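You operate a simulated robot arm through the tools that you are given. There is no shell and no other tool.

The job below is to be done with a simulated robot arm. You get a single attempt, and the scene is never put back.

Task
Wind the slack yellow cord back on to its reel.
Fine: toggle into the yellow cord holder, reel lock off to wind and on again after.

It is judged by the outcome, as a careful person would: the job done as asked, and still so three seconds after it is handed in. It fails if anything else is knocked over, pushed out of place, dropped, spilled or broken.

Robot
A 7-joint arm with a two-finger parallel gripper, fixed in place. Base frame: the origin is at the foot of the arm, x ahead of it, y to its left, z up. Readings come in mm, degrees, newtons and seconds.
With the tool pointing down near the work surface it reaches from about 120 to 560 mm from the base axis. Its first joint turns from -66.0 to 66.0 degrees. Payload 2.4 kg.
The tool frame sits at the grasp point between the pads (the TCP): z along the fingers, y along the line on which they close. The tips reach 30 mm beyond it. The gripper opens to 94 mm. The fingers are 28 mm wide and 10 mm thick; the gripper's body (50 by 96 mm) begins 55 mm behind the TCP.
Orientation is told as [roll, pitch, yaw] about the base's x, y, z axes, in that order, counted from this pose: with the fingers straight down and closing along the base's y, the tool's x points along the base's -x, its y along +y and its z along -z.

Tools
- The arm moves only by the tool servo_tool. Its argument "steps" is a list of rows, each an object (a shift or turn left out is 0, a gripper value left out holds the last) with "grip": the gripper command, from -1 (fully open) to 1 (shut), values between in proportion; "offset": the shift along the tool's x, y, z in units of 150 mm (1.0 is 150 mm), a list of three; "dr": the turn, a rotation vector about the tool's x, y, z in units of 90 degrees (1.0 is 90 degrees), a list of three. In form: [{"grip": grip, "offset": [tx, ty, tz], "dr": [rx, ry, rz]}, ...]. A call has 1 to 20 rows; each row is the pose to reach, as a shift and turn from the pose commanded when the call began, along the tool's axes at that moment. A call with a number of a shift or a turn outside -1 to 1 is refused whole. Each row takes 0.2 s and may step no farther than 50 mm and 8.6 degrees from the row before; otherwise, or with a gripper value out of range, the whole call is refused. A pose out of reach is approached as far as the arm can. The call stops where the force on the tool passes 70 N (or 10 N more than at its start, if that is more) or the arm is blocked; 0.2 s more then pass. Each finger travels about 153 mm/s and halts on what it meets, pressing with about 35 N; the grip force reading is that of the motor and also rises with nothing between the fingers. The clock runs only during rows and for 0.2 s after the last one: add rows that repeat a pose to give the fingers time. The reply holds the time, the measured pose of the TCP, the force on the tool along the base axes, the opening and the grip force, in the units named above and with some noise, with the torque about the TCP (base axes, N m) and any sound that the robot's microphone picked up.
- Cameras (640 x 400 px; columns grow to the right, rows downward): "scene" is fixed at [54.4, 484, 1437.9]; the picture's right is [-0.62, -0.79, 0.00], its down [-0.51, 0.40, -0.76] and it looks along [0.60, -0.47, -0.65] (base axes); focal length 335 px, centre (320, 200). "wrist" rides on the gripper at [76, 14, -102] in the tool frame; the picture's right is [-0.18, 0.98, 0.00], its down [-0.75, -0.14, -0.64] and it looks along [-0.63, -0.12, 0.77] (tool axes); focal length 243 px, centre (320, 200).
- capture(camera): a new picture of that camera. No time passes.
- pixel_to_xyz(camera, pixels): there is no depth. For up to 12 entries [column, row, z] of the newest picture of that camera ("zoom" is the newest enlarged one), the place [x, y] in the base frame at which the ray of that pixel passes the height z, good to about 2 mm, but the place of the scene camera against the robot may be out by one fixed shift of up to 12 mm in any direction. No time passes.
- enlarge(camera, box): a new picture of the part [left, top, right, bottom] of that camera's present view, enlarged. No time passes.
- finish_job(): hands the job in; it is judged then, once.

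Open the gripper and draw the arm clear of the work before you hand the job in, unless the task says otherwise.

The tools are called after "Call:" by a JSON object that holds its "api" and its "payload". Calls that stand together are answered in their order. servo_tool: Moves the arm, as the interface text tells. Its arguments: {"type":"object","properties":{"steps":{"type":"array","items":{"type":"object","properties":{"grip":{"type":"number"},"offset":{"type":"array","items":{"type":"number"}},"dr":{"type":"array","items":{"type":"number"}}}}}},"required":["steps"]} The other tools are called the same way: capture (camera) takes a picture; pixel_to_xyz (camera, pixels) gives the place at which the rays of pixels pass given heights; enlarge (camera, box) takes an enlarged picture of a part of a camera's view; finish_job () hands the job in.

At the start:

```text
time_s: 0.0
tcp_pos: [340.8, 148.8, 1180.1]
orientation: [0.0, 0.0, -0.1]
wrist_force: [-0.1, -0.3, 0.5]
torque: [0.03, -0.01, 0.0]
width: 94.0
grasp_force: 0.1
```

scene: 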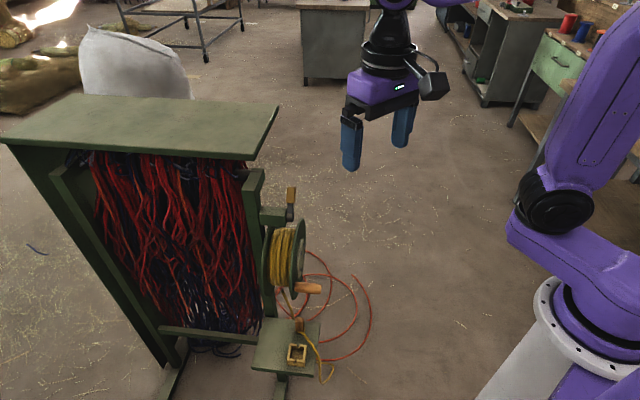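
wrist: 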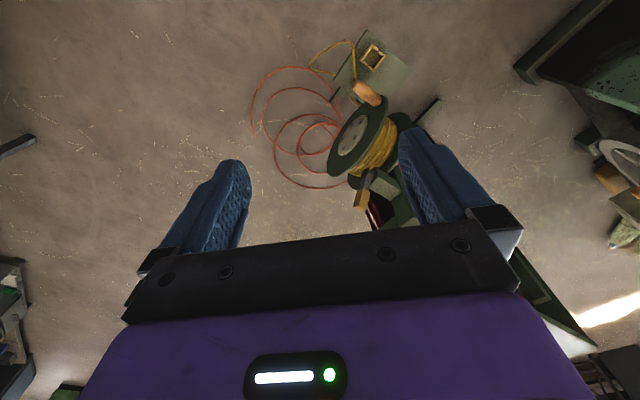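

I start by looking closer at the reel, its lock and the holder in the scene view around (290, 280).

Call:
{"api": "enlarge", "payload": {"camera": "scene", "box": [220, 170, 400, 290]}}

Call:
{"api": "enlarge", "payload": {"camera": "scene", "box": [220, 270, 400, 390]}}

Call:
{"api": "enlarge", "payload": {"camera": "wrist", "box": [240, 20, 480, 240]}}

```text
3.33 times, centred on (310, 230) of scene
```

zoom: 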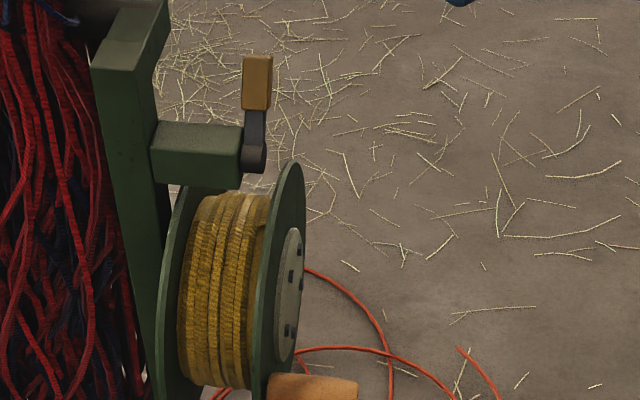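

```text
3.33 times, centred on (310, 330) of scene
```

zoom: 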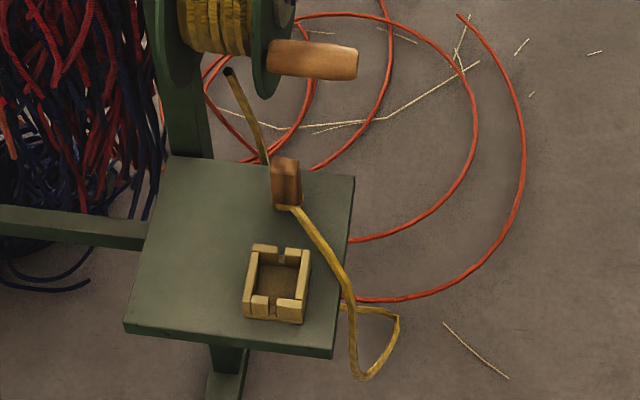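

```text
1.82 times, centred on (360, 130) of wrist
```

zoom: 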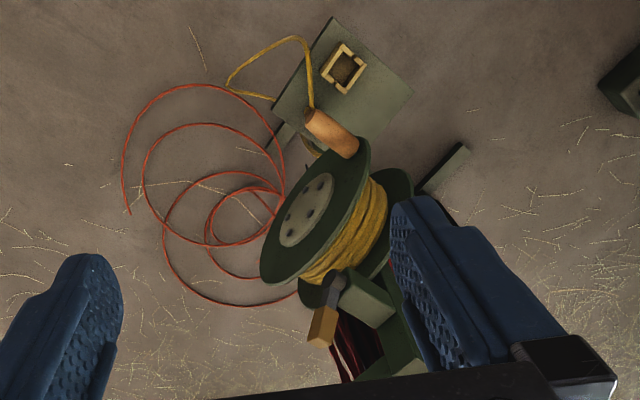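

The pictures show a reel with a crank knob (scene ~(308,288)), a lock lever with tan handle (291,194), a toggle (300,324) and a square holder (296,355). I take rays from both cameras to triangulate them.

Call:
{"api": "pixel_to_xyz", "payload": {"camera": "scene", "pixels": [[296, 355, 500], [296, 355, 900], [291, 194, 600], [291, 194, 1000], [308, 288, 600], [308, 288, 1000], [301, 257, 600], [301, 257, 1000], [300, 324, 600], [300, 324, 1000], [460, 250, 0], [340, 300, 0]]}}

Call:
{"api": "pixel_to_xyz", "payload": {"camera": "wrist", "pixels": [[373.7, 57.5, 500], [373.7, 57.5, 900], [361.6, 198.7, 600], [361.6, 198.7, 1000], [365.5, 92.6, 600], [365.5, 92.6, 1000], [352.9, 135.5, 600], [352.9, 135.5, 1000]]}}

```text
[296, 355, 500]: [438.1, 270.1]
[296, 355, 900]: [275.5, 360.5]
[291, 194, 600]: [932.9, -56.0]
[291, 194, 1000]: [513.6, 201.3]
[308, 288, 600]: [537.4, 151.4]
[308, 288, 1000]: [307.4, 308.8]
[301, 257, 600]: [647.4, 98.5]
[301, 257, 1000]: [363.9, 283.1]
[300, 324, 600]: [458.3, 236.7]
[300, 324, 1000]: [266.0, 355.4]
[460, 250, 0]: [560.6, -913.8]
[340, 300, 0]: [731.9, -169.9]
```

```text
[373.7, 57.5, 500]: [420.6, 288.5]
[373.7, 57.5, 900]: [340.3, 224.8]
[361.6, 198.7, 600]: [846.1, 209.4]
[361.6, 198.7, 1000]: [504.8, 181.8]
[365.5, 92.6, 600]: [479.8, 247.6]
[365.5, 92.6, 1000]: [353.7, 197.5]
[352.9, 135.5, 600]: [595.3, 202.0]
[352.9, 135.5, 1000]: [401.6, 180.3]
```

Triangulation puts the holder near (410,281,565), the knob near (423,225,793), the hub near (498,192,806) and the lever handle near (528,186,980). I look at greater enlargement at each item.

Call:
{"api": "enlarge", "payload": {"camera": "scene", "box": [250, 175, 330, 225]}}

Call:
{"api": "enlarge", "payload": {"camera": "scene", "box": [265, 270, 345, 320]}}

Call:
{"api": "enlarge", "payload": {"camera": "scene", "box": [255, 310, 351, 390]}}

Call:
{"api": "enlarge", "payload": {"camera": "wrist", "box": [310, 30, 422, 100]}}

Call:
{"api": "enlarge", "payload": {"camera": "wrist", "box": [320, 140, 432, 240]}}

```text
8.00 times, centred on (290, 200) of scene
```

zoom: 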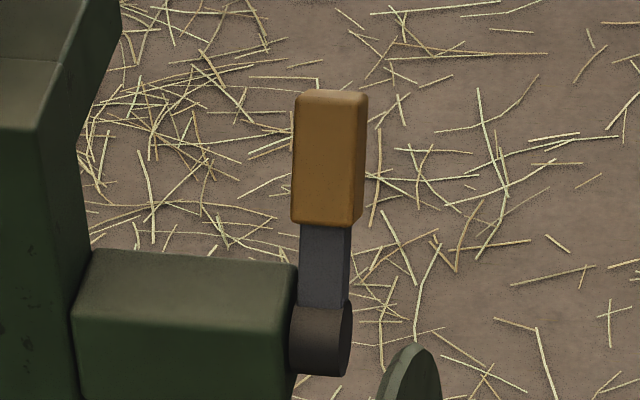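

```text
8.00 times, centred on (305, 295) of scene
```

zoom: 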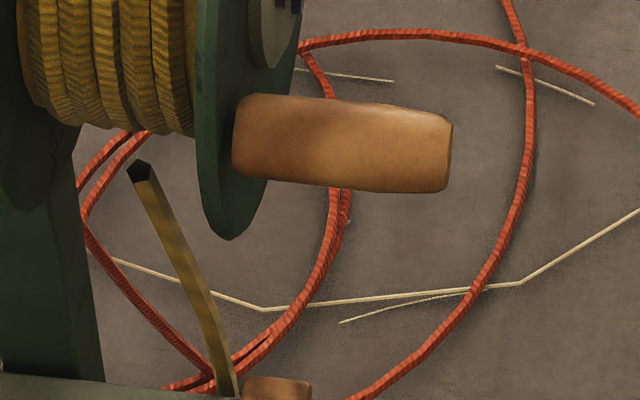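

```text
5.00 times, centred on (303, 350) of scene
```

zoom: 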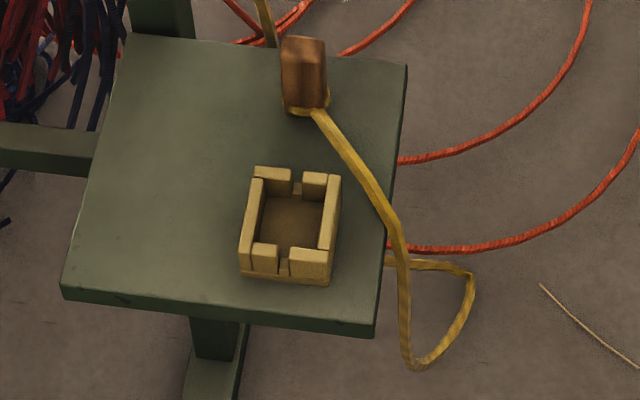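

```text
5.71 times, centred on (366, 65) of wrist
```

zoom: 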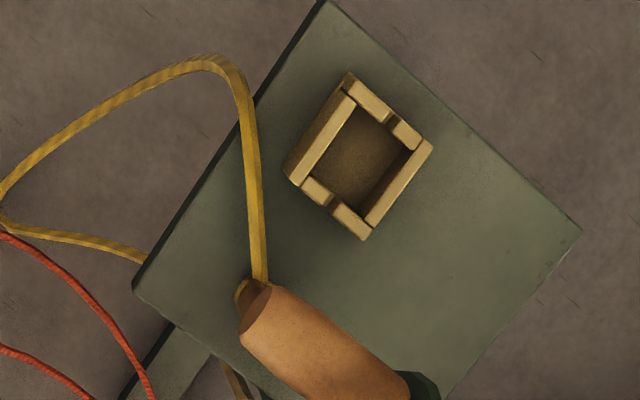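

```text
4.00 times, centred on (376, 190) of wrist
```

zoom: 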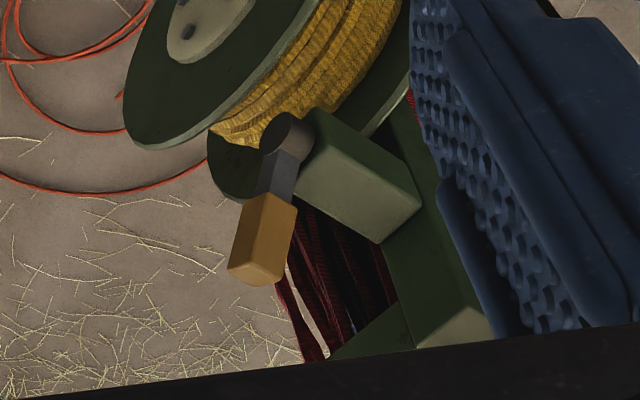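

The toggle stands on the shelf (scene ~(300,324)) with the cord wrapped at its base; the cup has slots in two opposite walls. I gather rays for the shelf corners, cup corners, lever pivot and knob ends to get the frame orientation.

Call:
{"api": "pixel_to_xyz", "payload": {"camera": "wrist", "pixels": [[367.75, 30, 545], [411.5, 69.9, 545], [333.3, 80.8, 545], [371.1, 43.2, 570], [385.8, 54.8, 570], [374.0, 71.5, 570], [360.5, 61.0, 570], [368, 173.75, 950], [368, 173.75, 900], [356, 84, 793], [378, 97, 793], [361.6, 206, 985]]}}

Call:
{"api": "pixel_to_xyz", "payload": {"camera": "scene", "pixels": [[290, 217.5, 950], [290, 217.5, 900], [279, 318, 545], [324, 322, 545], [317.5, 377, 545], [255, 368, 545], [292, 188, 985], [299, 334, 560], [301, 319, 590], [314, 287, 793], [359, 295, 793]]}}

```text
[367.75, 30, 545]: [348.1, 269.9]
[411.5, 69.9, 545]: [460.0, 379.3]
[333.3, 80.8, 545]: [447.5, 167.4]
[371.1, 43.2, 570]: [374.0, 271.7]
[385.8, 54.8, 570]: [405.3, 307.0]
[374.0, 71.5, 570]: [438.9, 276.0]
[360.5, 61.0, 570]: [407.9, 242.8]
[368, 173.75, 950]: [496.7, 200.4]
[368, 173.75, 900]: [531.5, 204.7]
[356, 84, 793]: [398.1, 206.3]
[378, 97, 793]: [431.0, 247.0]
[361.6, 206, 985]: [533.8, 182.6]
```

```text
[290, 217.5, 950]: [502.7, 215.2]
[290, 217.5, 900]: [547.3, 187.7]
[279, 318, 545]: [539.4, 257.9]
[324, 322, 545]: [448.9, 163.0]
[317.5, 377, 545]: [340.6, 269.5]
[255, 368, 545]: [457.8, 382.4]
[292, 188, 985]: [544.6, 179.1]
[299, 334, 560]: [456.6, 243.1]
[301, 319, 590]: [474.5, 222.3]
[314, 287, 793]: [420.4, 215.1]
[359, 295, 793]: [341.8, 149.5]
```

The frame is turned about 45° (shelf edges along (0.71,±0.71)); the reel's axle points along (-0.71,-0.71), lever pivot ~(512,202,928). I turn the tool 45° and move back and down to (301,100,1030), clear of everything, for better wrist views.

Call:
{"api": "servo_tool", "payload": {"steps": [{"grip": -1, "offset": [0.0445, -0.0545, 0.1667], "dr": [0, 0, -0.0833]}, {"offset": [0.089, -0.109, 0.3333], "dr": [0, 0, -0.1667]}, {"offset": [0.1335, -0.1635, 0.5], "dr": [0, 0, -0.25]}, {"offset": [0.178, -0.218, 0.6667], "dr": [0, 0, -0.3333]}, {"offset": [0.2225, -0.2725, 0.8333], "dr": [0, 0, -0.4167]}, {"offset": [0.267, -0.327, 1.0], "dr": [0, 0, -0.5]}, {"offset": [0.267, -0.327, 1.0], "dr": [0, 0, -0.5]}]}}

```text
time_s: 1.6
tcp_pos: [301.1, 99.7, 1030.0]
orientation: [-0.1, 0.0, 45.2]
wrist_force: [0.3, 0.2, 0.5]
torque: [-0.04, 0.0, 0.01]
width: 94.0
grasp_force: 0.1
```

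The arm reached the pose with yaw 45.2°. I take a wrist picture from here.

Call:
{"api": "capture", "payload": {"camera": "wrist"}}

Call:
{"api": "capture", "payload": {"camera": "scene"}}

```text
taken
```

wrist: 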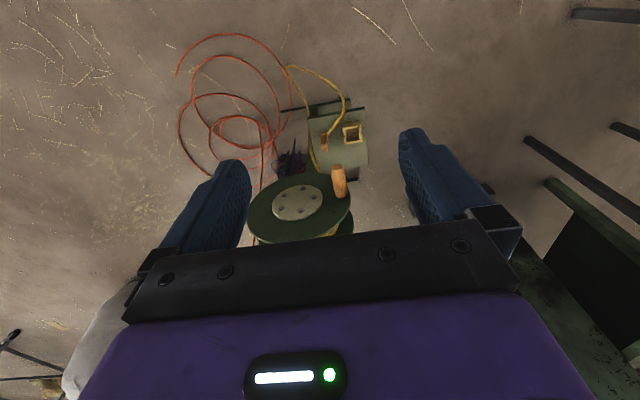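

```text
taken
```

scene: 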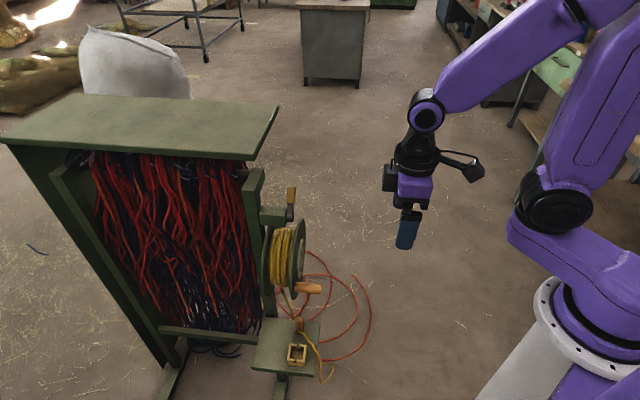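

The wrist view now shows the reel front at (300,205), knob (338,182), toggle (323,141) and holder (352,132). I enlarge these.

Call:
{"api": "enlarge", "payload": {"camera": "wrist", "box": [260, 60, 388, 140]}}

Call:
{"api": "enlarge", "payload": {"camera": "wrist", "box": [240, 160, 368, 240]}}

Call:
{"api": "enlarge", "payload": {"camera": "wrist", "box": [290, 110, 374, 162]}}

```text
5.00 times, centred on (324, 100) of wrist
```

zoom: 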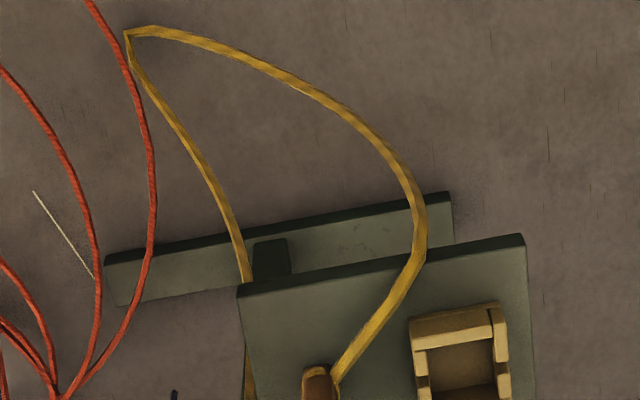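

```text
5.00 times, centred on (304, 200) of wrist
```

zoom: 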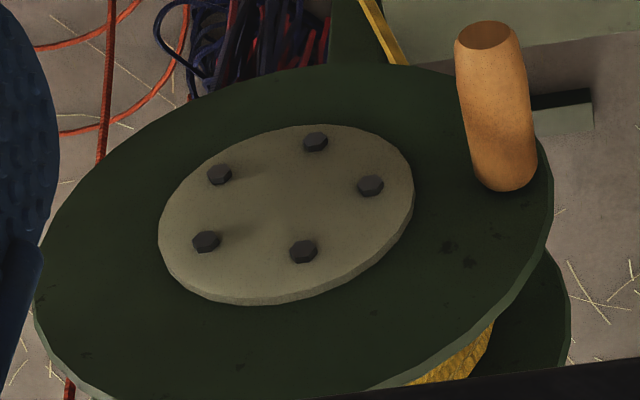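

```text
7.62 times, centred on (332, 136) of wrist
```

zoom: 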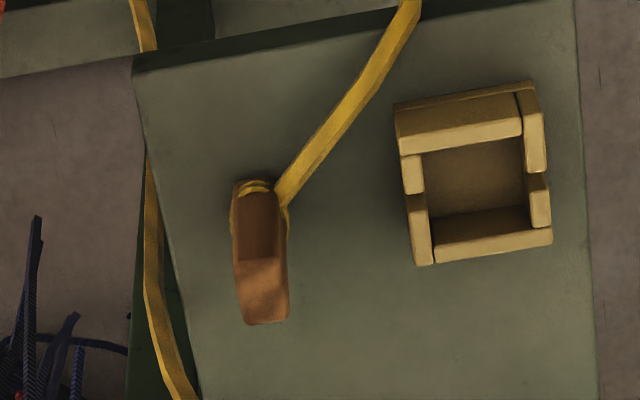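

The toggle stands upright, partly beneath the reel; cord runs from the reel's coil down past the shelf's right side, loops in front and comes back over the front edge. I get rays for the cord's upper end, the toggle top/base, the cup corners, knob ends and flange edge from this view.

Call:
{"api": "pixel_to_xyz", "payload": {"camera": "scene", "pixels": [[282.5, 291.25, 700], [282.5, 291.25, 760], [282.5, 291.25, 720], [294.4, 286.25, 793], [321.25, 288.75, 793], [275, 284, 740], [275, 284, 700]]}}

Call:
{"api": "pixel_to_xyz", "payload": {"camera": "wrist", "pixels": [[320, 172, 760], [320, 172, 700], [322.4, 134.5, 545], [323.2, 148, 600], [342.0, 123.6, 570], [359.5, 120.9, 570], [362.7, 141.4, 570], [346.2, 144.5, 570], [336.5, 167.5, 793], [346, 196, 793], [298.5, 202, 806], [247, 220, 806]]}}

```text
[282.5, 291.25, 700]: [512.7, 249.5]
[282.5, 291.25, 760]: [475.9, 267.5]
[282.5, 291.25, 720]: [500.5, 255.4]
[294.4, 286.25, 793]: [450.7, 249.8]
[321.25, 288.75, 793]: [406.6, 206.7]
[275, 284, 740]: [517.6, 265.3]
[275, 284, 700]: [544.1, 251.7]
```

```text
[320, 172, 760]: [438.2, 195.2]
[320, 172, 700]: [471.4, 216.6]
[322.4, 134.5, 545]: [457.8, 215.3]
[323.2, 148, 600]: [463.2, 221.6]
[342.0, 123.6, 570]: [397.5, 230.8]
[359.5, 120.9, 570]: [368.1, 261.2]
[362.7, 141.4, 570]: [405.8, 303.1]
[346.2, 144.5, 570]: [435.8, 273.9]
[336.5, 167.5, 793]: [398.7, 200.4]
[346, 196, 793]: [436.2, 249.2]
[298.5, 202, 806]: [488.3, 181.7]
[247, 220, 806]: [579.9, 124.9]
```

The cup centre comes out near e1≈481, e2≈93 in the frame's 45° axes, and the toggle sits under the reel, so a tilted approach from the front will be needed. I move nearer with a 25° forward tilt for a closer front view, still clear of the knob.

Call:
{"api": "servo_tool", "payload": {"steps": [{"offset": [-0.076, 0.03, 0.2], "dr": [0, -0.0556, 0]}, {"offset": [-0.152, 0.06, 0.4], "dr": [0, -0.111, 0]}, {"offset": [-0.228, 0.09, 0.6], "dr": [0, -0.167, 0]}, {"offset": [-0.304, 0.12, 0.8], "dr": [0, -0.222, 0]}, {"offset": [-0.38, 0.147, 1.0], "dr": [0, -0.278, 0]}, {"offset": [-0.38, 0.147, 1.0], "dr": [0, -0.278, 0]}]}}

Call:
{"api": "capture", "payload": {"camera": "wrist"}}

```text
time_s: 3.0
tcp_pos: [326.1, 156.2, 879.2]
orientation: [-0.1, -25.1, 45.0]
wrist_force: [-0.8, 0.1, -0.3]
torque: [-0.01, 0.0, -0.01]
width: 94.2
grasp_force: 0.1
```

```text
taken
```

wrist: 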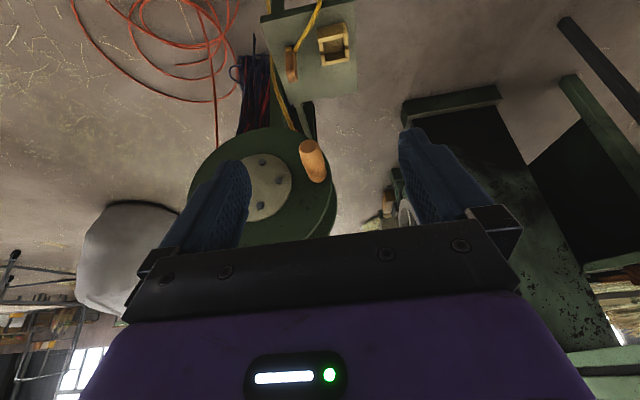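

The toggle (291,65) and cup (333,45) are now visible at the top and the reel front with its knob (312,160). I enlarge each region.

Call:
{"api": "enlarge", "payload": {"camera": "wrist", "box": [250, 0, 378, 80]}}

Call:
{"api": "enlarge", "payload": {"camera": "wrist", "box": [220, 70, 348, 150]}}

Call:
{"api": "enlarge", "payload": {"camera": "wrist", "box": [220, 120, 380, 240]}}

```text
5.00 times, centred on (314, 40) of wrist
```

zoom: 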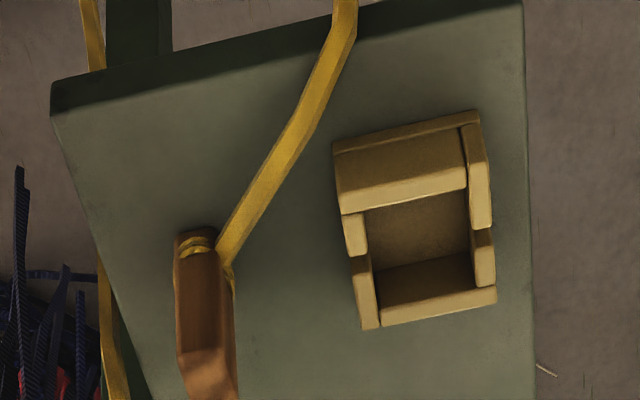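

```text
5.00 times, centred on (284, 110) of wrist
```

zoom: 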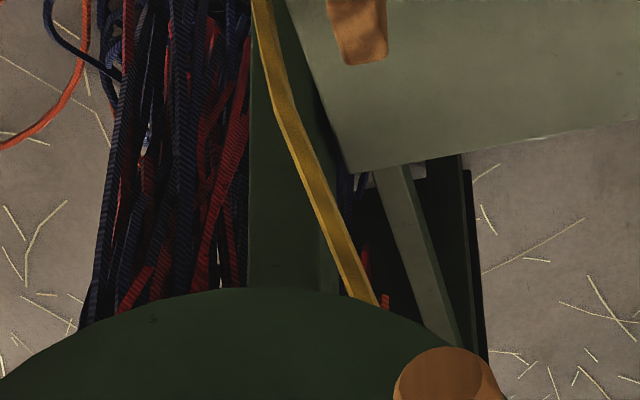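

```text
3.33 times, centred on (300, 180) of wrist
```

zoom: 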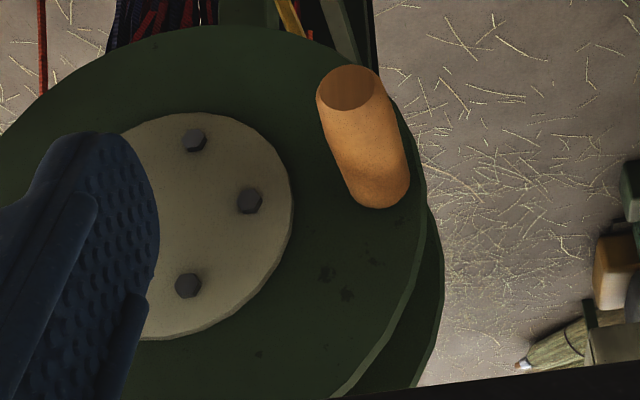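

The cord leaves the coil on the knob (left) side heading downward, so winding means the knob side goes up. I query rays for shelf corner, cup edges, toggle and knob from this view.

Call:
{"api": "pixel_to_xyz", "payload": {"camera": "wrist", "pixels": [[260.4, 23, 545], [354.6, 0.6, 545], [316.8, 29, 545], [345.6, 22.4, 545], [326.6, 65.6, 570], [349.4, 60.5, 570], [290, 48, 545], [289, 60, 580], [291.5, 76, 600], [307, 150, 793], [313.5, 180, 793], [295, 130, 760]]}}

Call:
{"api": "enlarge", "payload": {"camera": "wrist", "box": [262, 30, 326, 90]}}

```text
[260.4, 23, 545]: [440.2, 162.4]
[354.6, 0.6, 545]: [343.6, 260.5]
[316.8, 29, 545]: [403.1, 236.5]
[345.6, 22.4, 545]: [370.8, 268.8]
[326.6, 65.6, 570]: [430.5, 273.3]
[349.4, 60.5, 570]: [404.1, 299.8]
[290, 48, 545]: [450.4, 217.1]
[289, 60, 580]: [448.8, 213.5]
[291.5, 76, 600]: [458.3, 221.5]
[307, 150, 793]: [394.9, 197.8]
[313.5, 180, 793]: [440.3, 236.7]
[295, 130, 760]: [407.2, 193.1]
```

```text
6.67 times, centred on (294, 60) of wrist
```

zoom: 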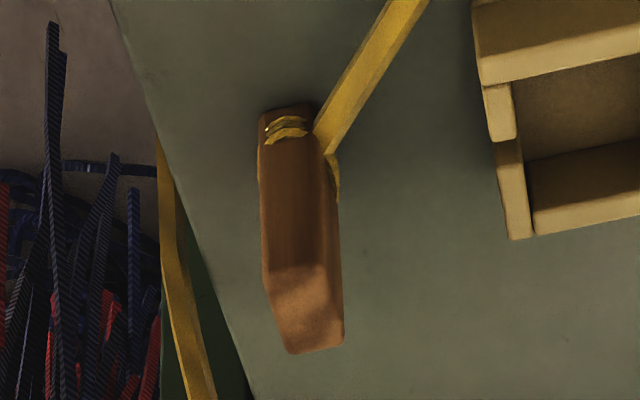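

From the three wrist views I work out: hub centre at e1≈485, e2≈224.5, z≈781 (e1 along (0.71,0.71), e2 along (0.71,-0.71)); knob at radius ~84 on the left; shelf top z≈515; cup centred at e1≈489, e2≈92.5, top z≈553; toggle ~16×23×60 mm at e1≈501, e2≈172. I move down and forward towards the front of the toggle, tilting more, with the fingers half closed.

Call:
{"api": "servo_tool", "payload": {"steps": [{"grip": -0.05, "offset": [0.0227, -0.0433, 0.1637], "dr": [0, -0.0278, 0]}, {"offset": [0.0453, -0.0867, 0.3273], "dr": [0, -0.0556, 0]}, {"offset": [0.068, -0.13, 0.491], "dr": [0, -0.0833, 0]}, {"offset": [0.0907, -0.1733, 0.6547], "dr": [0, -0.1111, 0]}, {"offset": [0.1133, -0.2167, 0.8183], "dr": [0, -0.1389, 0]}, {"offset": [0.136, -0.26, 0.982], "dr": [0, -0.1667, 0]}, {"offset": [0.136, -0.26, 0.982], "dr": [0, -0.1667, 0]}]}}

Call:
{"api": "capture", "payload": {"camera": "wrist"}}

Call:
{"api": "capture", "payload": {"camera": "scene"}}

```text
time_s: 4.6
tcp_pos: [384.5, 161.5, 737.4]
orientation: [0.0, -40.1, 45.0]
wrist_force: [-0.4, 0.1, 0.1]
torque: [-0.01, 0.01, 0.02]
width: 49.5
grasp_force: 0.0
```

```text
taken
```

wrist: 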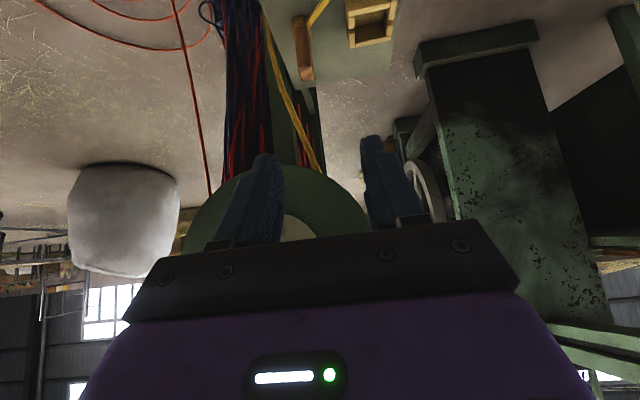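

```text
taken
```

scene: 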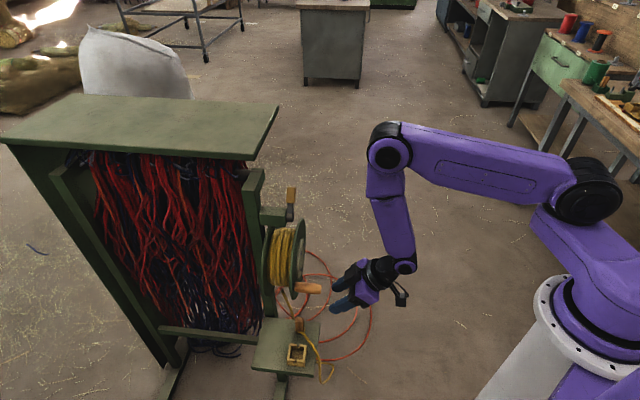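

Now at e1≈386, e2≈158, z 737 with 40° tilt, free of contact. I continue down to e1≈405, e2≈172, z≈665 at 50° tilt and look again.

Call:
{"api": "servo_tool", "payload": {"steps": [{"offset": [0.071, -0.032, 0.15], "dr": [0, -0.037, 0]}, {"offset": [0.142, -0.064, 0.3], "dr": [0, -0.074, 0]}, {"offset": [0.2125, -0.0953, 0.449], "dr": [0, -0.111, 0]}, {"offset": [0.2125, -0.0953, 0.449], "dr": [0, -0.111, 0]}]}}

Call:
{"api": "capture", "payload": {"camera": "wrist"}}

```text
time_s: 5.6
tcp_pos: [408.5, 164.1, 668.1]
orientation: [0.0, -50.2, 45.0]
wrist_force: [-0.8, -0.6, 0.1]
torque: [-0.01, 0.03, -0.01]
width: 49.4
grasp_force: 0.2
```

```text
taken
```

wrist: 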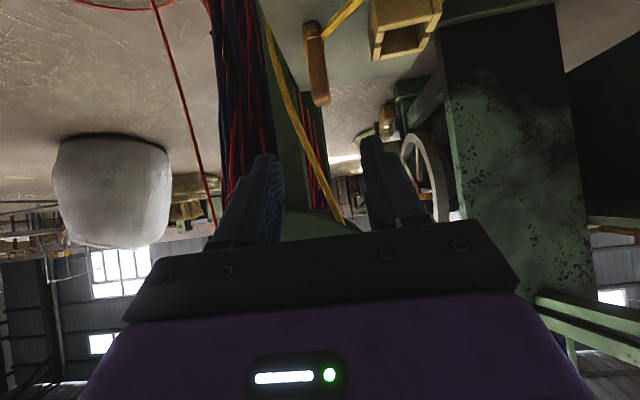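

The toggle is clear at (316,65), base at about (310,25) and top at (321,104), and the cup at (400,25). I enlarge it and get rays.

Call:
{"api": "enlarge", "payload": {"camera": "wrist", "box": [280, 0, 440, 110]}}

Call:
{"api": "pixel_to_xyz", "payload": {"camera": "wrist", "pixels": [[311, 22, 515], [311, 22, 525], [319, 96, 575], [319, 96, 565], [322, 106, 575]]}}

```text
3.64 times, centred on (360, 55) of wrist
```

zoom: 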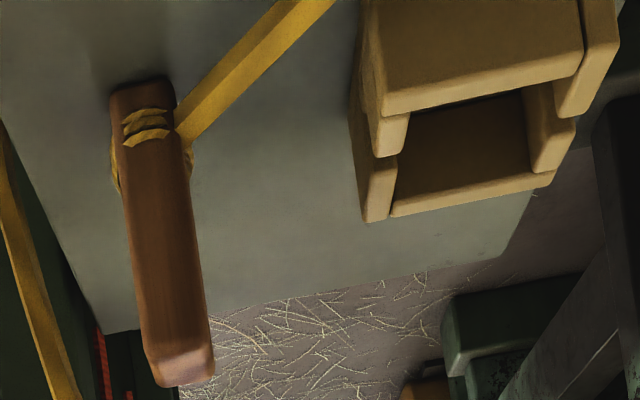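

```text
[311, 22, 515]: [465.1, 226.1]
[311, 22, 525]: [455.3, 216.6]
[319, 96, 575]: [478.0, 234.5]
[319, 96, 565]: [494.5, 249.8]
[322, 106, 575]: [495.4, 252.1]
```

The toggle is ~18×23×67 mm, base front at e1≈489, e2≈170, top z≈582. I advance along the finger axis about two thirds of the way and check.

Call:
{"api": "servo_tool", "payload": {"steps": [{"offset": [0.0165, 0.005, 0.17], "dr": [0, 0, 0]}, {"offset": [0.033, 0.01, 0.34], "dr": [0, 0, 0]}, {"offset": [0.04, 0.0153, 0.5], "dr": [0, 0, 0]}, {"offset": [0.04, 0.0153, 0.5], "dr": [0, 0, 0]}]}}

Call:
{"api": "capture", "payload": {"camera": "wrist"}}

Call:
{"api": "enlarge", "payload": {"camera": "scene", "box": [240, 250, 400, 370]}}

```text
time_s: 6.6
tcp_pos: [443.7, 202.1, 611.8]
orientation: [0.0, -50.0, 45.1]
wrist_force: [0.7, -0.2, 0.2]
torque: [0.0, 0.02, 0.01]
width: 49.5
grasp_force: 0.1
```

```text
taken
```

wrist: 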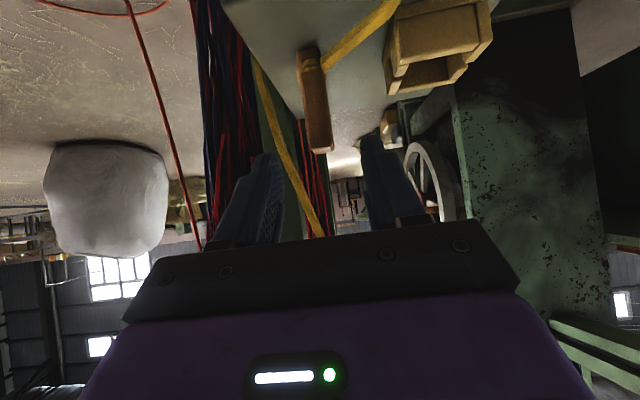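

```text
3.33 times, centred on (320, 310) of scene
```

zoom: 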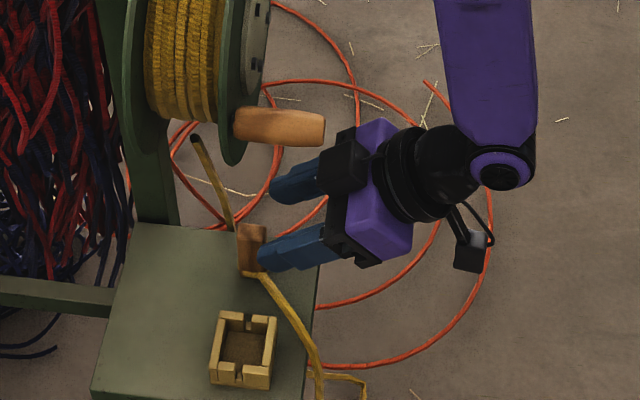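

The toggle's top (319,150) lies centred between the fingers. I go the last 39 mm along the axis so that the pads straddle its upper part (TCP e1≈487, z≈588).

Call:
{"api": "servo_tool", "payload": {"steps": [{"offset": [-0.003, 0, 0.09]}, {"offset": [-0.006, 0, 0.18]}, {"offset": [-0.009, 0, 0.257]}, {"offset": [-0.009, 0, 0.257]}]}}

Call:
{"api": "capture", "payload": {"camera": "wrist"}}

Call:
{"api": "enlarge", "payload": {"camera": "scene", "box": [260, 280, 360, 350]}}

```text
time_s: 7.6
tcp_pos: [465.4, 224.5, 588.9]
orientation: [-0.1, -50.0, 45.0]
wrist_force: [0.6, -1.3, 0.1]
torque: [-0.02, -0.04, -0.01]
width: 49.6
grasp_force: 0.1
```

```text
taken
```

wrist: 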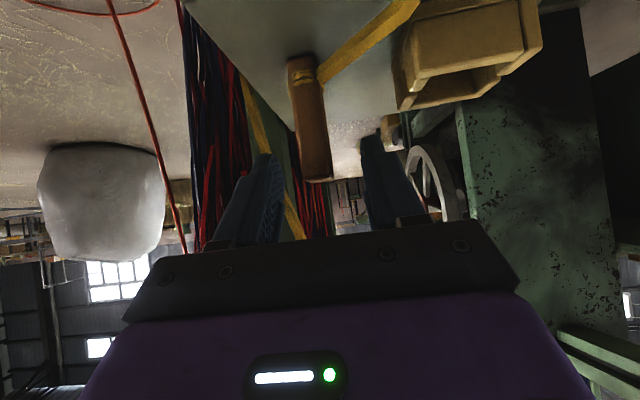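

```text
5.71 times, centred on (310, 315) of scene
```

zoom: 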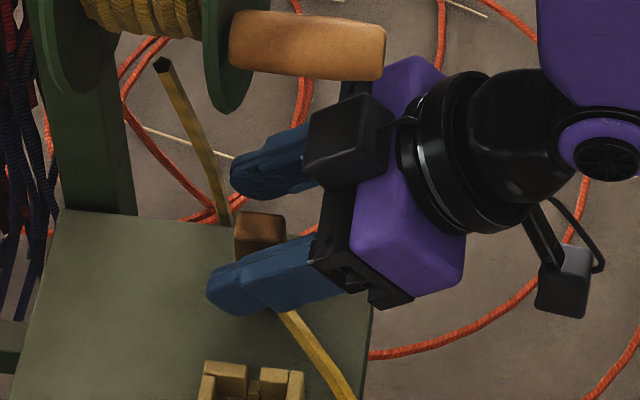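

The toggle's upper part is between the fingers. I close on it.

Call:
{"api": "servo_tool", "payload": {"steps": [{"grip": 0.3}, {"grip": 0.6}, {"grip": 1}, {"grip": 1}]}}

Call:
{"api": "capture", "payload": {"camera": "wrist"}}

```text
time_s: 8.6
tcp_pos: [464.1, 224.9, 588.7]
orientation: [0.1, -50.0, 45.0]
wrist_force: [0.1, 0.1, 0.4]
torque: [-0.02, -0.01, -0.02]
width: 14.6
grasp_force: 35.7
```

```text
taken
```

wrist: 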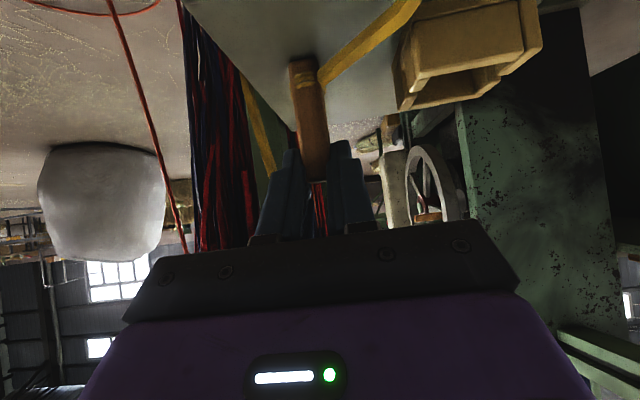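

The grip is firm (width 14.6 mm, 35.7 N). I lift straight up ~52 mm so that its base clears the cup's rim.

Call:
{"api": "servo_tool", "payload": {"steps": [{"offset": [-0.0256, 0, -0.0214]}, {"offset": [-0.0766, 0, -0.0643]}, {"offset": [-0.1277, 0, -0.1072]}, {"offset": [-0.1788, 0, -0.15]}, {"offset": [-0.244, 0, -0.2484]}, {"offset": [-0.244, 0, -0.2484]}]}}

Call:
{"api": "capture", "payload": {"camera": "wrist"}}

Call:
{"api": "enlarge", "payload": {"camera": "scene", "box": [240, 270, 380, 375]}}

```text
time_s: 10.0
tcp_pos: [460.4, 220.3, 642.0]
orientation: [0.0, -49.9, 45.1]
wrist_force: [0.0, 0.6, -0.7]
torque: [0.0, 0.01, 0.0]
width: 15.0
grasp_force: 35.0
```

```text
taken
```

wrist: 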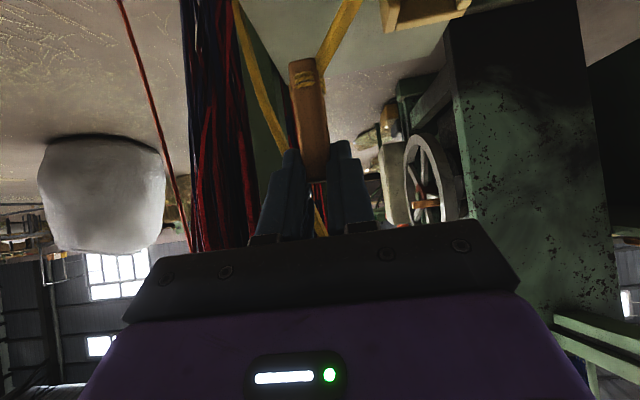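

```text
3.81 times, centred on (310, 322) of scene
```

zoom: 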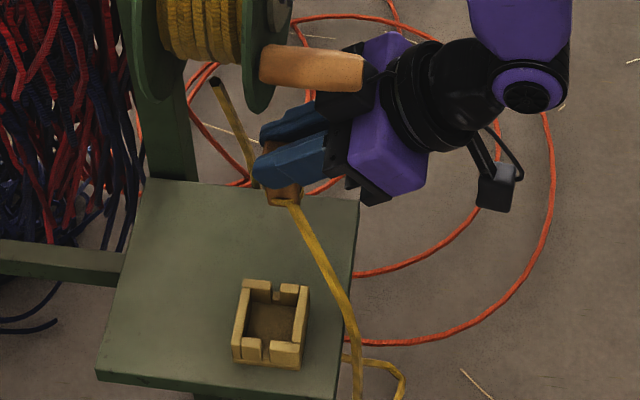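

The toggle is lifted with its cord following. I carry it 77 mm sideways to above the cup (e2≈92.5, toggle centre e1≈489).

Call:
{"api": "servo_tool", "payload": {"steps": [{"offset": [0.005, 0.128, -0.006]}, {"offset": [0.011, 0.257, -0.013]}, {"offset": [0.016, 0.385, -0.019]}, {"offset": [0.0214, 0.513, -0.0255]}, {"offset": [0.0214, 0.513, -0.0255]}]}}

Call:
{"api": "capture", "payload": {"camera": "wrist"}}

Call:
{"api": "enlarge", "payload": {"camera": "scene", "box": [250, 300, 350, 380]}}

```text
time_s: 11.2
tcp_pos: [401.9, 273.5, 640.7]
orientation: [0.0, -50.0, 45.0]
wrist_force: [-0.3, -0.5, -0.1]
torque: [-0.03, 0.0, 0.02]
width: 14.9
grasp_force: 35.1
```

```text
taken
```

wrist: 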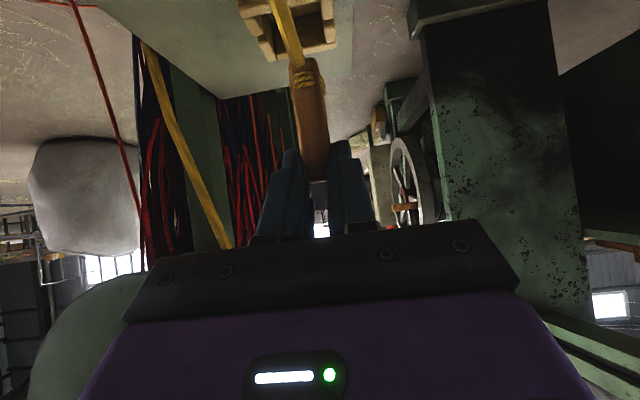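

```text
5.00 times, centred on (300, 340) of scene
```

zoom: 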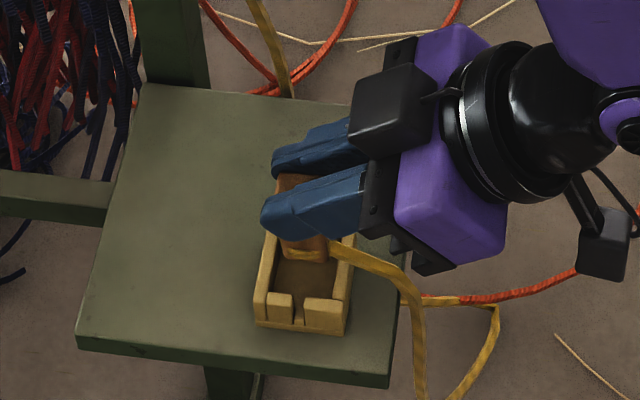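

The toggle hangs above the cup. I enlarge the wrist view to check the alignment of the toggle over the cup at (290,30).

Call:
{"api": "enlarge", "payload": {"camera": "wrist", "box": [220, 0, 380, 100]}}

Call:
{"api": "pixel_to_xyz", "payload": {"camera": "wrist", "pixels": [[273, 61, 553], [336, 48, 553], [238, 17, 553], [305, 2, 553], [290, 62, 575], [318, 58, 575]]}}

```text
4.00 times, centred on (300, 50) of wrist
```

zoom: 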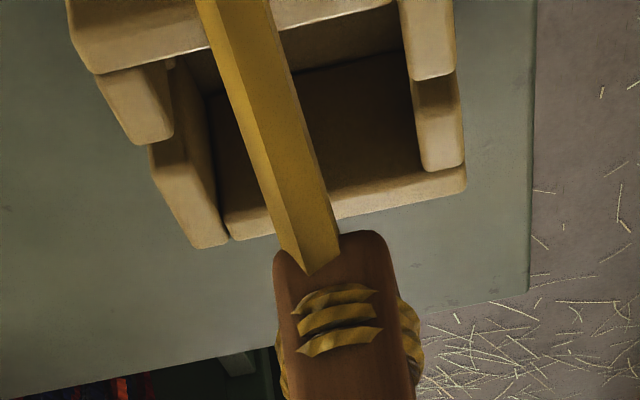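

```text
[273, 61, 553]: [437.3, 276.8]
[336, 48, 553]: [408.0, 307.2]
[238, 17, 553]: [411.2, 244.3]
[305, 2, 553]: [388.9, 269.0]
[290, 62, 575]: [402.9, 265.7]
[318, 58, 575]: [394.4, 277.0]
```

I check the alignment horizontally in the scene view, where image right is -e1.

Call:
{"api": "enlarge", "payload": {"camera": "scene", "box": [275, 325, 331, 360]}}

```text
11.43 times, centred on (303, 342) of scene
```

zoom: 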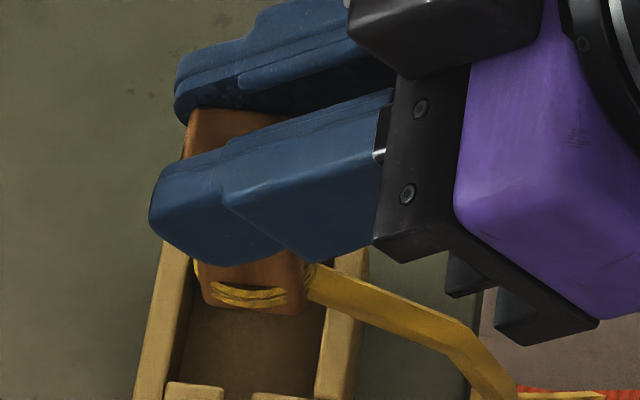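

Toggle is aligned within ~2 mm of the cup's centre. I lower it 25 mm so that its base enters the cup, and check.

Call:
{"api": "servo_tool", "payload": {"steps": [{"offset": [0, -0.01, 0]}, {"offset": [0.0426, -0.01, 0.0357]}, {"offset": [0.0851, -0.01, 0.0714]}, {"offset": [0.1277, -0.01, 0.1072]}, {"offset": [0.1277, -0.01, 0.1072]}]}}

Call:
{"api": "enlarge", "payload": {"camera": "scene", "box": [265, 315, 345, 365]}}

Call:
{"api": "enlarge", "payload": {"camera": "wrist", "box": [220, 0, 380, 100]}}

```text
time_s: 12.4
tcp_pos: [402.9, 270.0, 615.4]
orientation: [0.1, -50.0, 45.1]
wrist_force: [0.5, 0.7, 0.5]
torque: [-0.01, -0.03, -0.01]
width: 14.7
grasp_force: 34.8
```

```text
8.00 times, centred on (305, 340) of scene
```

zoom: 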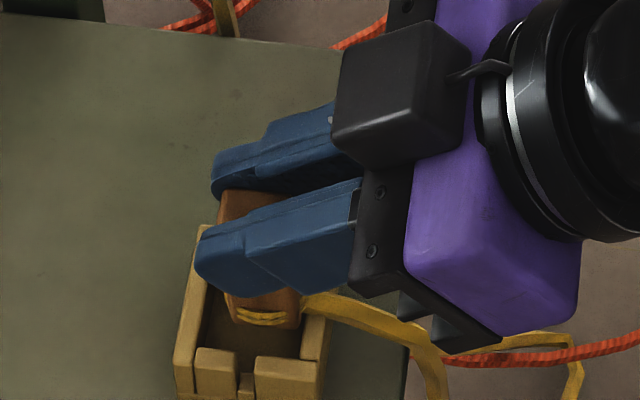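

```text
4.00 times, centred on (300, 50) of wrist
```

zoom: 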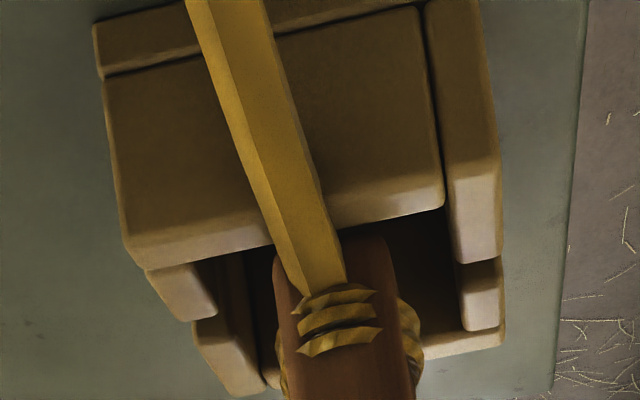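

The base is just entering. I enlarge the scene view further to see the gaps to the front and back walls of the cup.

Call:
{"api": "enlarge", "payload": {"camera": "scene", "box": [282, 336, 314, 366]}}

Call:
{"api": "capture", "payload": {"camera": "wrist"}}

```text
13.33 times, centred on (298, 351) of scene
```

zoom: 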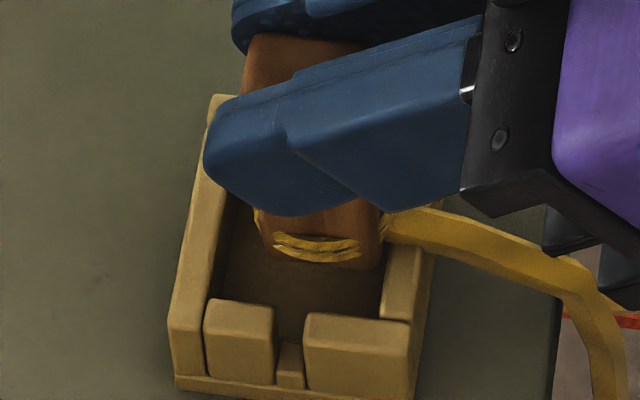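

```text
taken
```

wrist: 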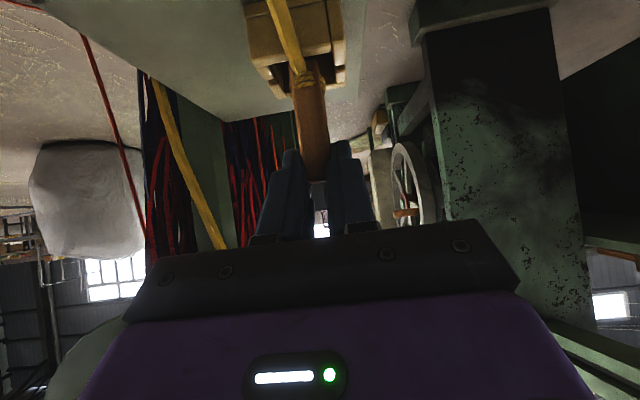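

The scene zoom shows the toggle base (x 265–383) closer to the front wall (inner edge ~386) than to the back wall (~218), so I shift it ~3.5 mm towards +e1 before lowering further.

Call:
{"api": "servo_tool", "payload": {"steps": [{"offset": [-0.015, 0, 0.0179]}, {"offset": [-0.015, 0, 0.0179]}]}}

Call:
{"api": "enlarge", "payload": {"camera": "scene", "box": [282, 336, 314, 366]}}

Call:
{"api": "enlarge", "payload": {"camera": "wrist", "box": [230, 0, 350, 80]}}

```text
time_s: 13.0
tcp_pos: [405.8, 272.9, 616.2]
orientation: [-0.1, -50.0, 45.0]
wrist_force: [0.3, -1.0, 0.0]
torque: [0.01, -0.02, 0.0]
width: 14.8
grasp_force: 35.3
```

```text
13.33 times, centred on (298, 351) of scene
```

zoom: 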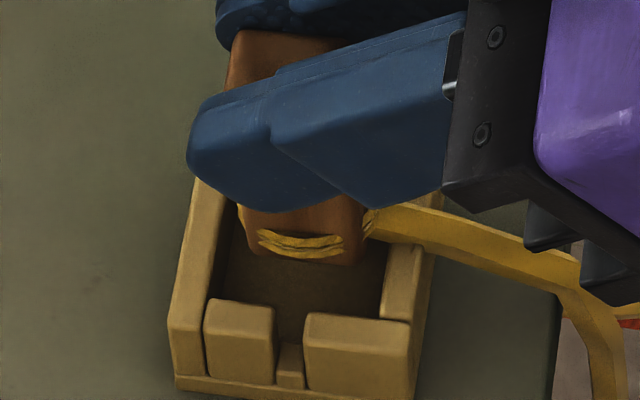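

```text
5.00 times, centred on (290, 40) of wrist
```

zoom: 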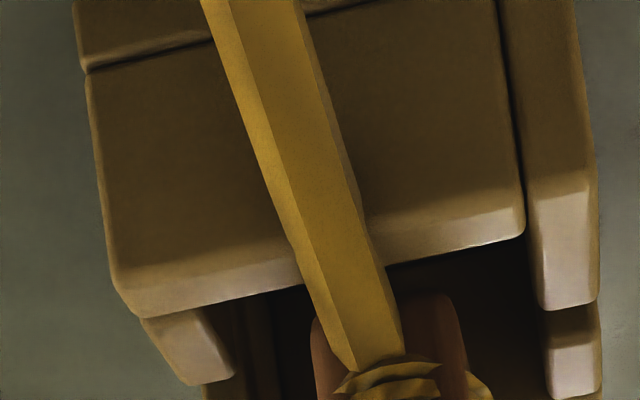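

The toggle is now centred between the cup walls (gaps of ~27 and ~24 px). I lower it another 20 mm in small steps, watching the force.

Call:
{"api": "servo_tool", "payload": {"steps": [{"offset": [0.0255, 0, 0.0214]}, {"offset": [0.0511, 0, 0.0429]}, {"offset": [0.0766, 0, 0.0643]}, {"offset": [0.1021, 0, 0.0857]}, {"offset": [0.1021, 0, 0.0857]}]}}

Call:
{"api": "enlarge", "payload": {"camera": "scene", "box": [282, 336, 314, 366]}}

Call:
{"api": "enlarge", "payload": {"camera": "wrist", "box": [230, 0, 390, 120]}}

```text
time_s: 14.2
tcp_pos: [406.4, 273.4, 595.8]
orientation: [-0.1, -49.9, 45.0]
wrist_force: [1.2, 0.2, -0.9]
torque: [0.02, 0.0, 0.01]
width: 14.8
grasp_force: 35.2
```

```text
13.33 times, centred on (298, 351) of scene
```

zoom: 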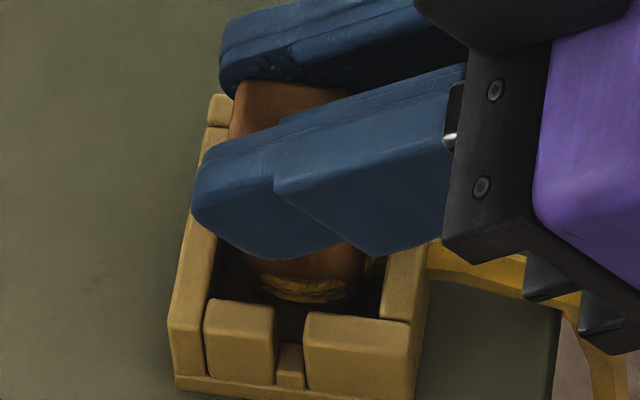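

```text
3.33 times, centred on (310, 60) of wrist
```

zoom: 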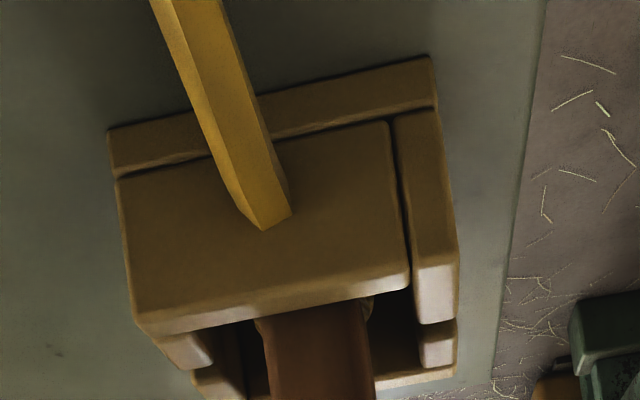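

The toggle's base is deep in the cup with the walls around it. I lower 3 mm more to find the floor gently.

Call:
{"api": "servo_tool", "payload": {"steps": [{"offset": [0.0077, 0, 0.0064]}, {"offset": [0.0153, 0, 0.0129]}, {"offset": [0.0153, 0, 0.0129]}]}}

```text
time_s: 15.0
tcp_pos: [406.9, 274.3, 593.9]
orientation: [0.0, -50.3, 45.0]
wrist_force: [-3.8, -3.8, 25.7]
torque: [0.12, -0.16, -0.01]
width: 14.8
grasp_force: 34.9
```

The toggle has touched the cup floor (25.7 N). I back off ~1.5 mm and open the fingers to ~40 mm to release it.

Call:
{"api": "servo_tool", "payload": {"steps": [{"offset": [-0.0077, 0, -0.0064]}, {"grip": 0.55, "offset": [-0.0077, 0, -0.0064]}, {"grip": 0.35, "offset": [-0.0077, 0, -0.0064]}, {"grip": 0.15, "offset": [-0.0077, 0, -0.0064]}, {"grip": 0.15, "offset": [-0.0077, 0, -0.0064]}]}}

Call:
{"api": "capture", "payload": {"camera": "wrist"}}

Call:
{"api": "enlarge", "payload": {"camera": "scene", "box": [270, 320, 326, 370]}}

```text
time_s: 16.2
tcp_pos: [405.8, 273.8, 594.6]
orientation: [0.0, -49.9, 44.9]
wrist_force: [1.4, 0.0, 0.5]
torque: [0.0, 0.04, 0.01]
width: 40.1
grasp_force: 0.0
```

```text
taken
```

wrist: 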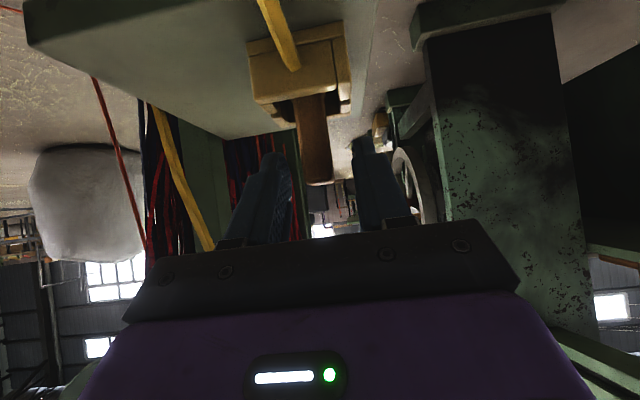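

```text
8.00 times, centred on (298, 345) of scene
```

zoom: 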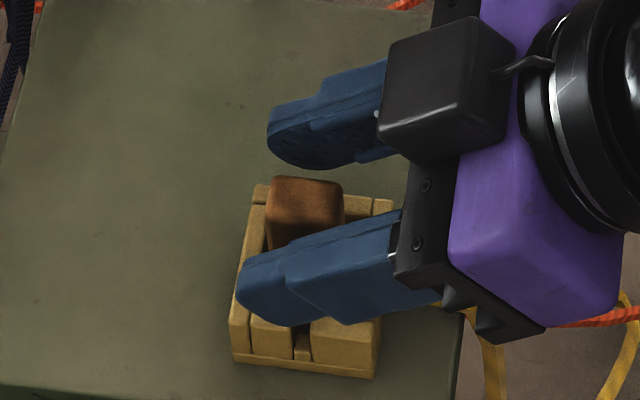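

The toggle stands in the cup and is free. I retreat along the finger axis, 110 mm back and up.

Call:
{"api": "servo_tool", "payload": {"steps": [{"offset": [0, 0, -0.1]}, {"offset": [0, 0, -0.3]}, {"offset": [0, 0, -0.5]}, {"offset": [0, 0, -0.73]}, {"offset": [0, 0, -0.73]}]}}

Call:
{"api": "capture", "payload": {"camera": "wrist"}}

Call:
{"api": "enlarge", "payload": {"camera": "scene", "box": [250, 290, 350, 390]}}

```text
time_s: 17.4
tcp_pos: [347.3, 213.8, 666.7]
orientation: [0.0, -50.1, 45.0]
wrist_force: [0.3, -0.5, 0.3]
torque: [0.0, 0.0, 0.01]
width: 40.0
grasp_force: 0.1
```

```text
taken
```

wrist: 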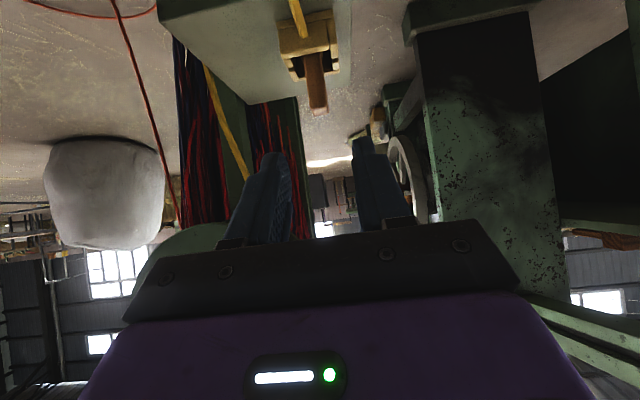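

```text
4.00 times, centred on (300, 340) of scene
```

zoom: 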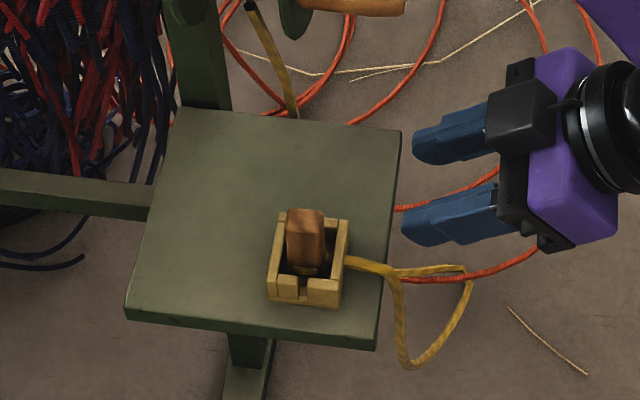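

The toggle stays upright in the holder, clear of the gripper. Next I rise and pull back, reducing the tilt, to go and look at the lock lever.

Call:
{"api": "servo_tool", "payload": {"steps": [{"offset": [-0.04, 0, -0.12], "dr": [0, 0.044, 0]}, {"offset": [-0.13, 0, -0.28], "dr": [0, 0.089, 0]}, {"offset": [-0.22, 0, -0.44], "dr": [0, 0.133, 0]}, {"offset": [-0.31, 0, -0.6], "dr": [0, 0.178, 0]}, {"offset": [-0.4, 0, -0.769], "dr": [0, 0.222, 0]}, {"offset": [-0.4, 0, -0.769], "dr": [0, 0.222, 0]}]}}

```text
time_s: 18.8
tcp_pos: [311.8, 177.2, 785.8]
orientation: [0.0, -29.9, 45.0]
wrist_force: [0.1, 0.4, 0.3]
torque: [-0.02, 0.02, 0.01]
width: 40.0
grasp_force: 0.0
```

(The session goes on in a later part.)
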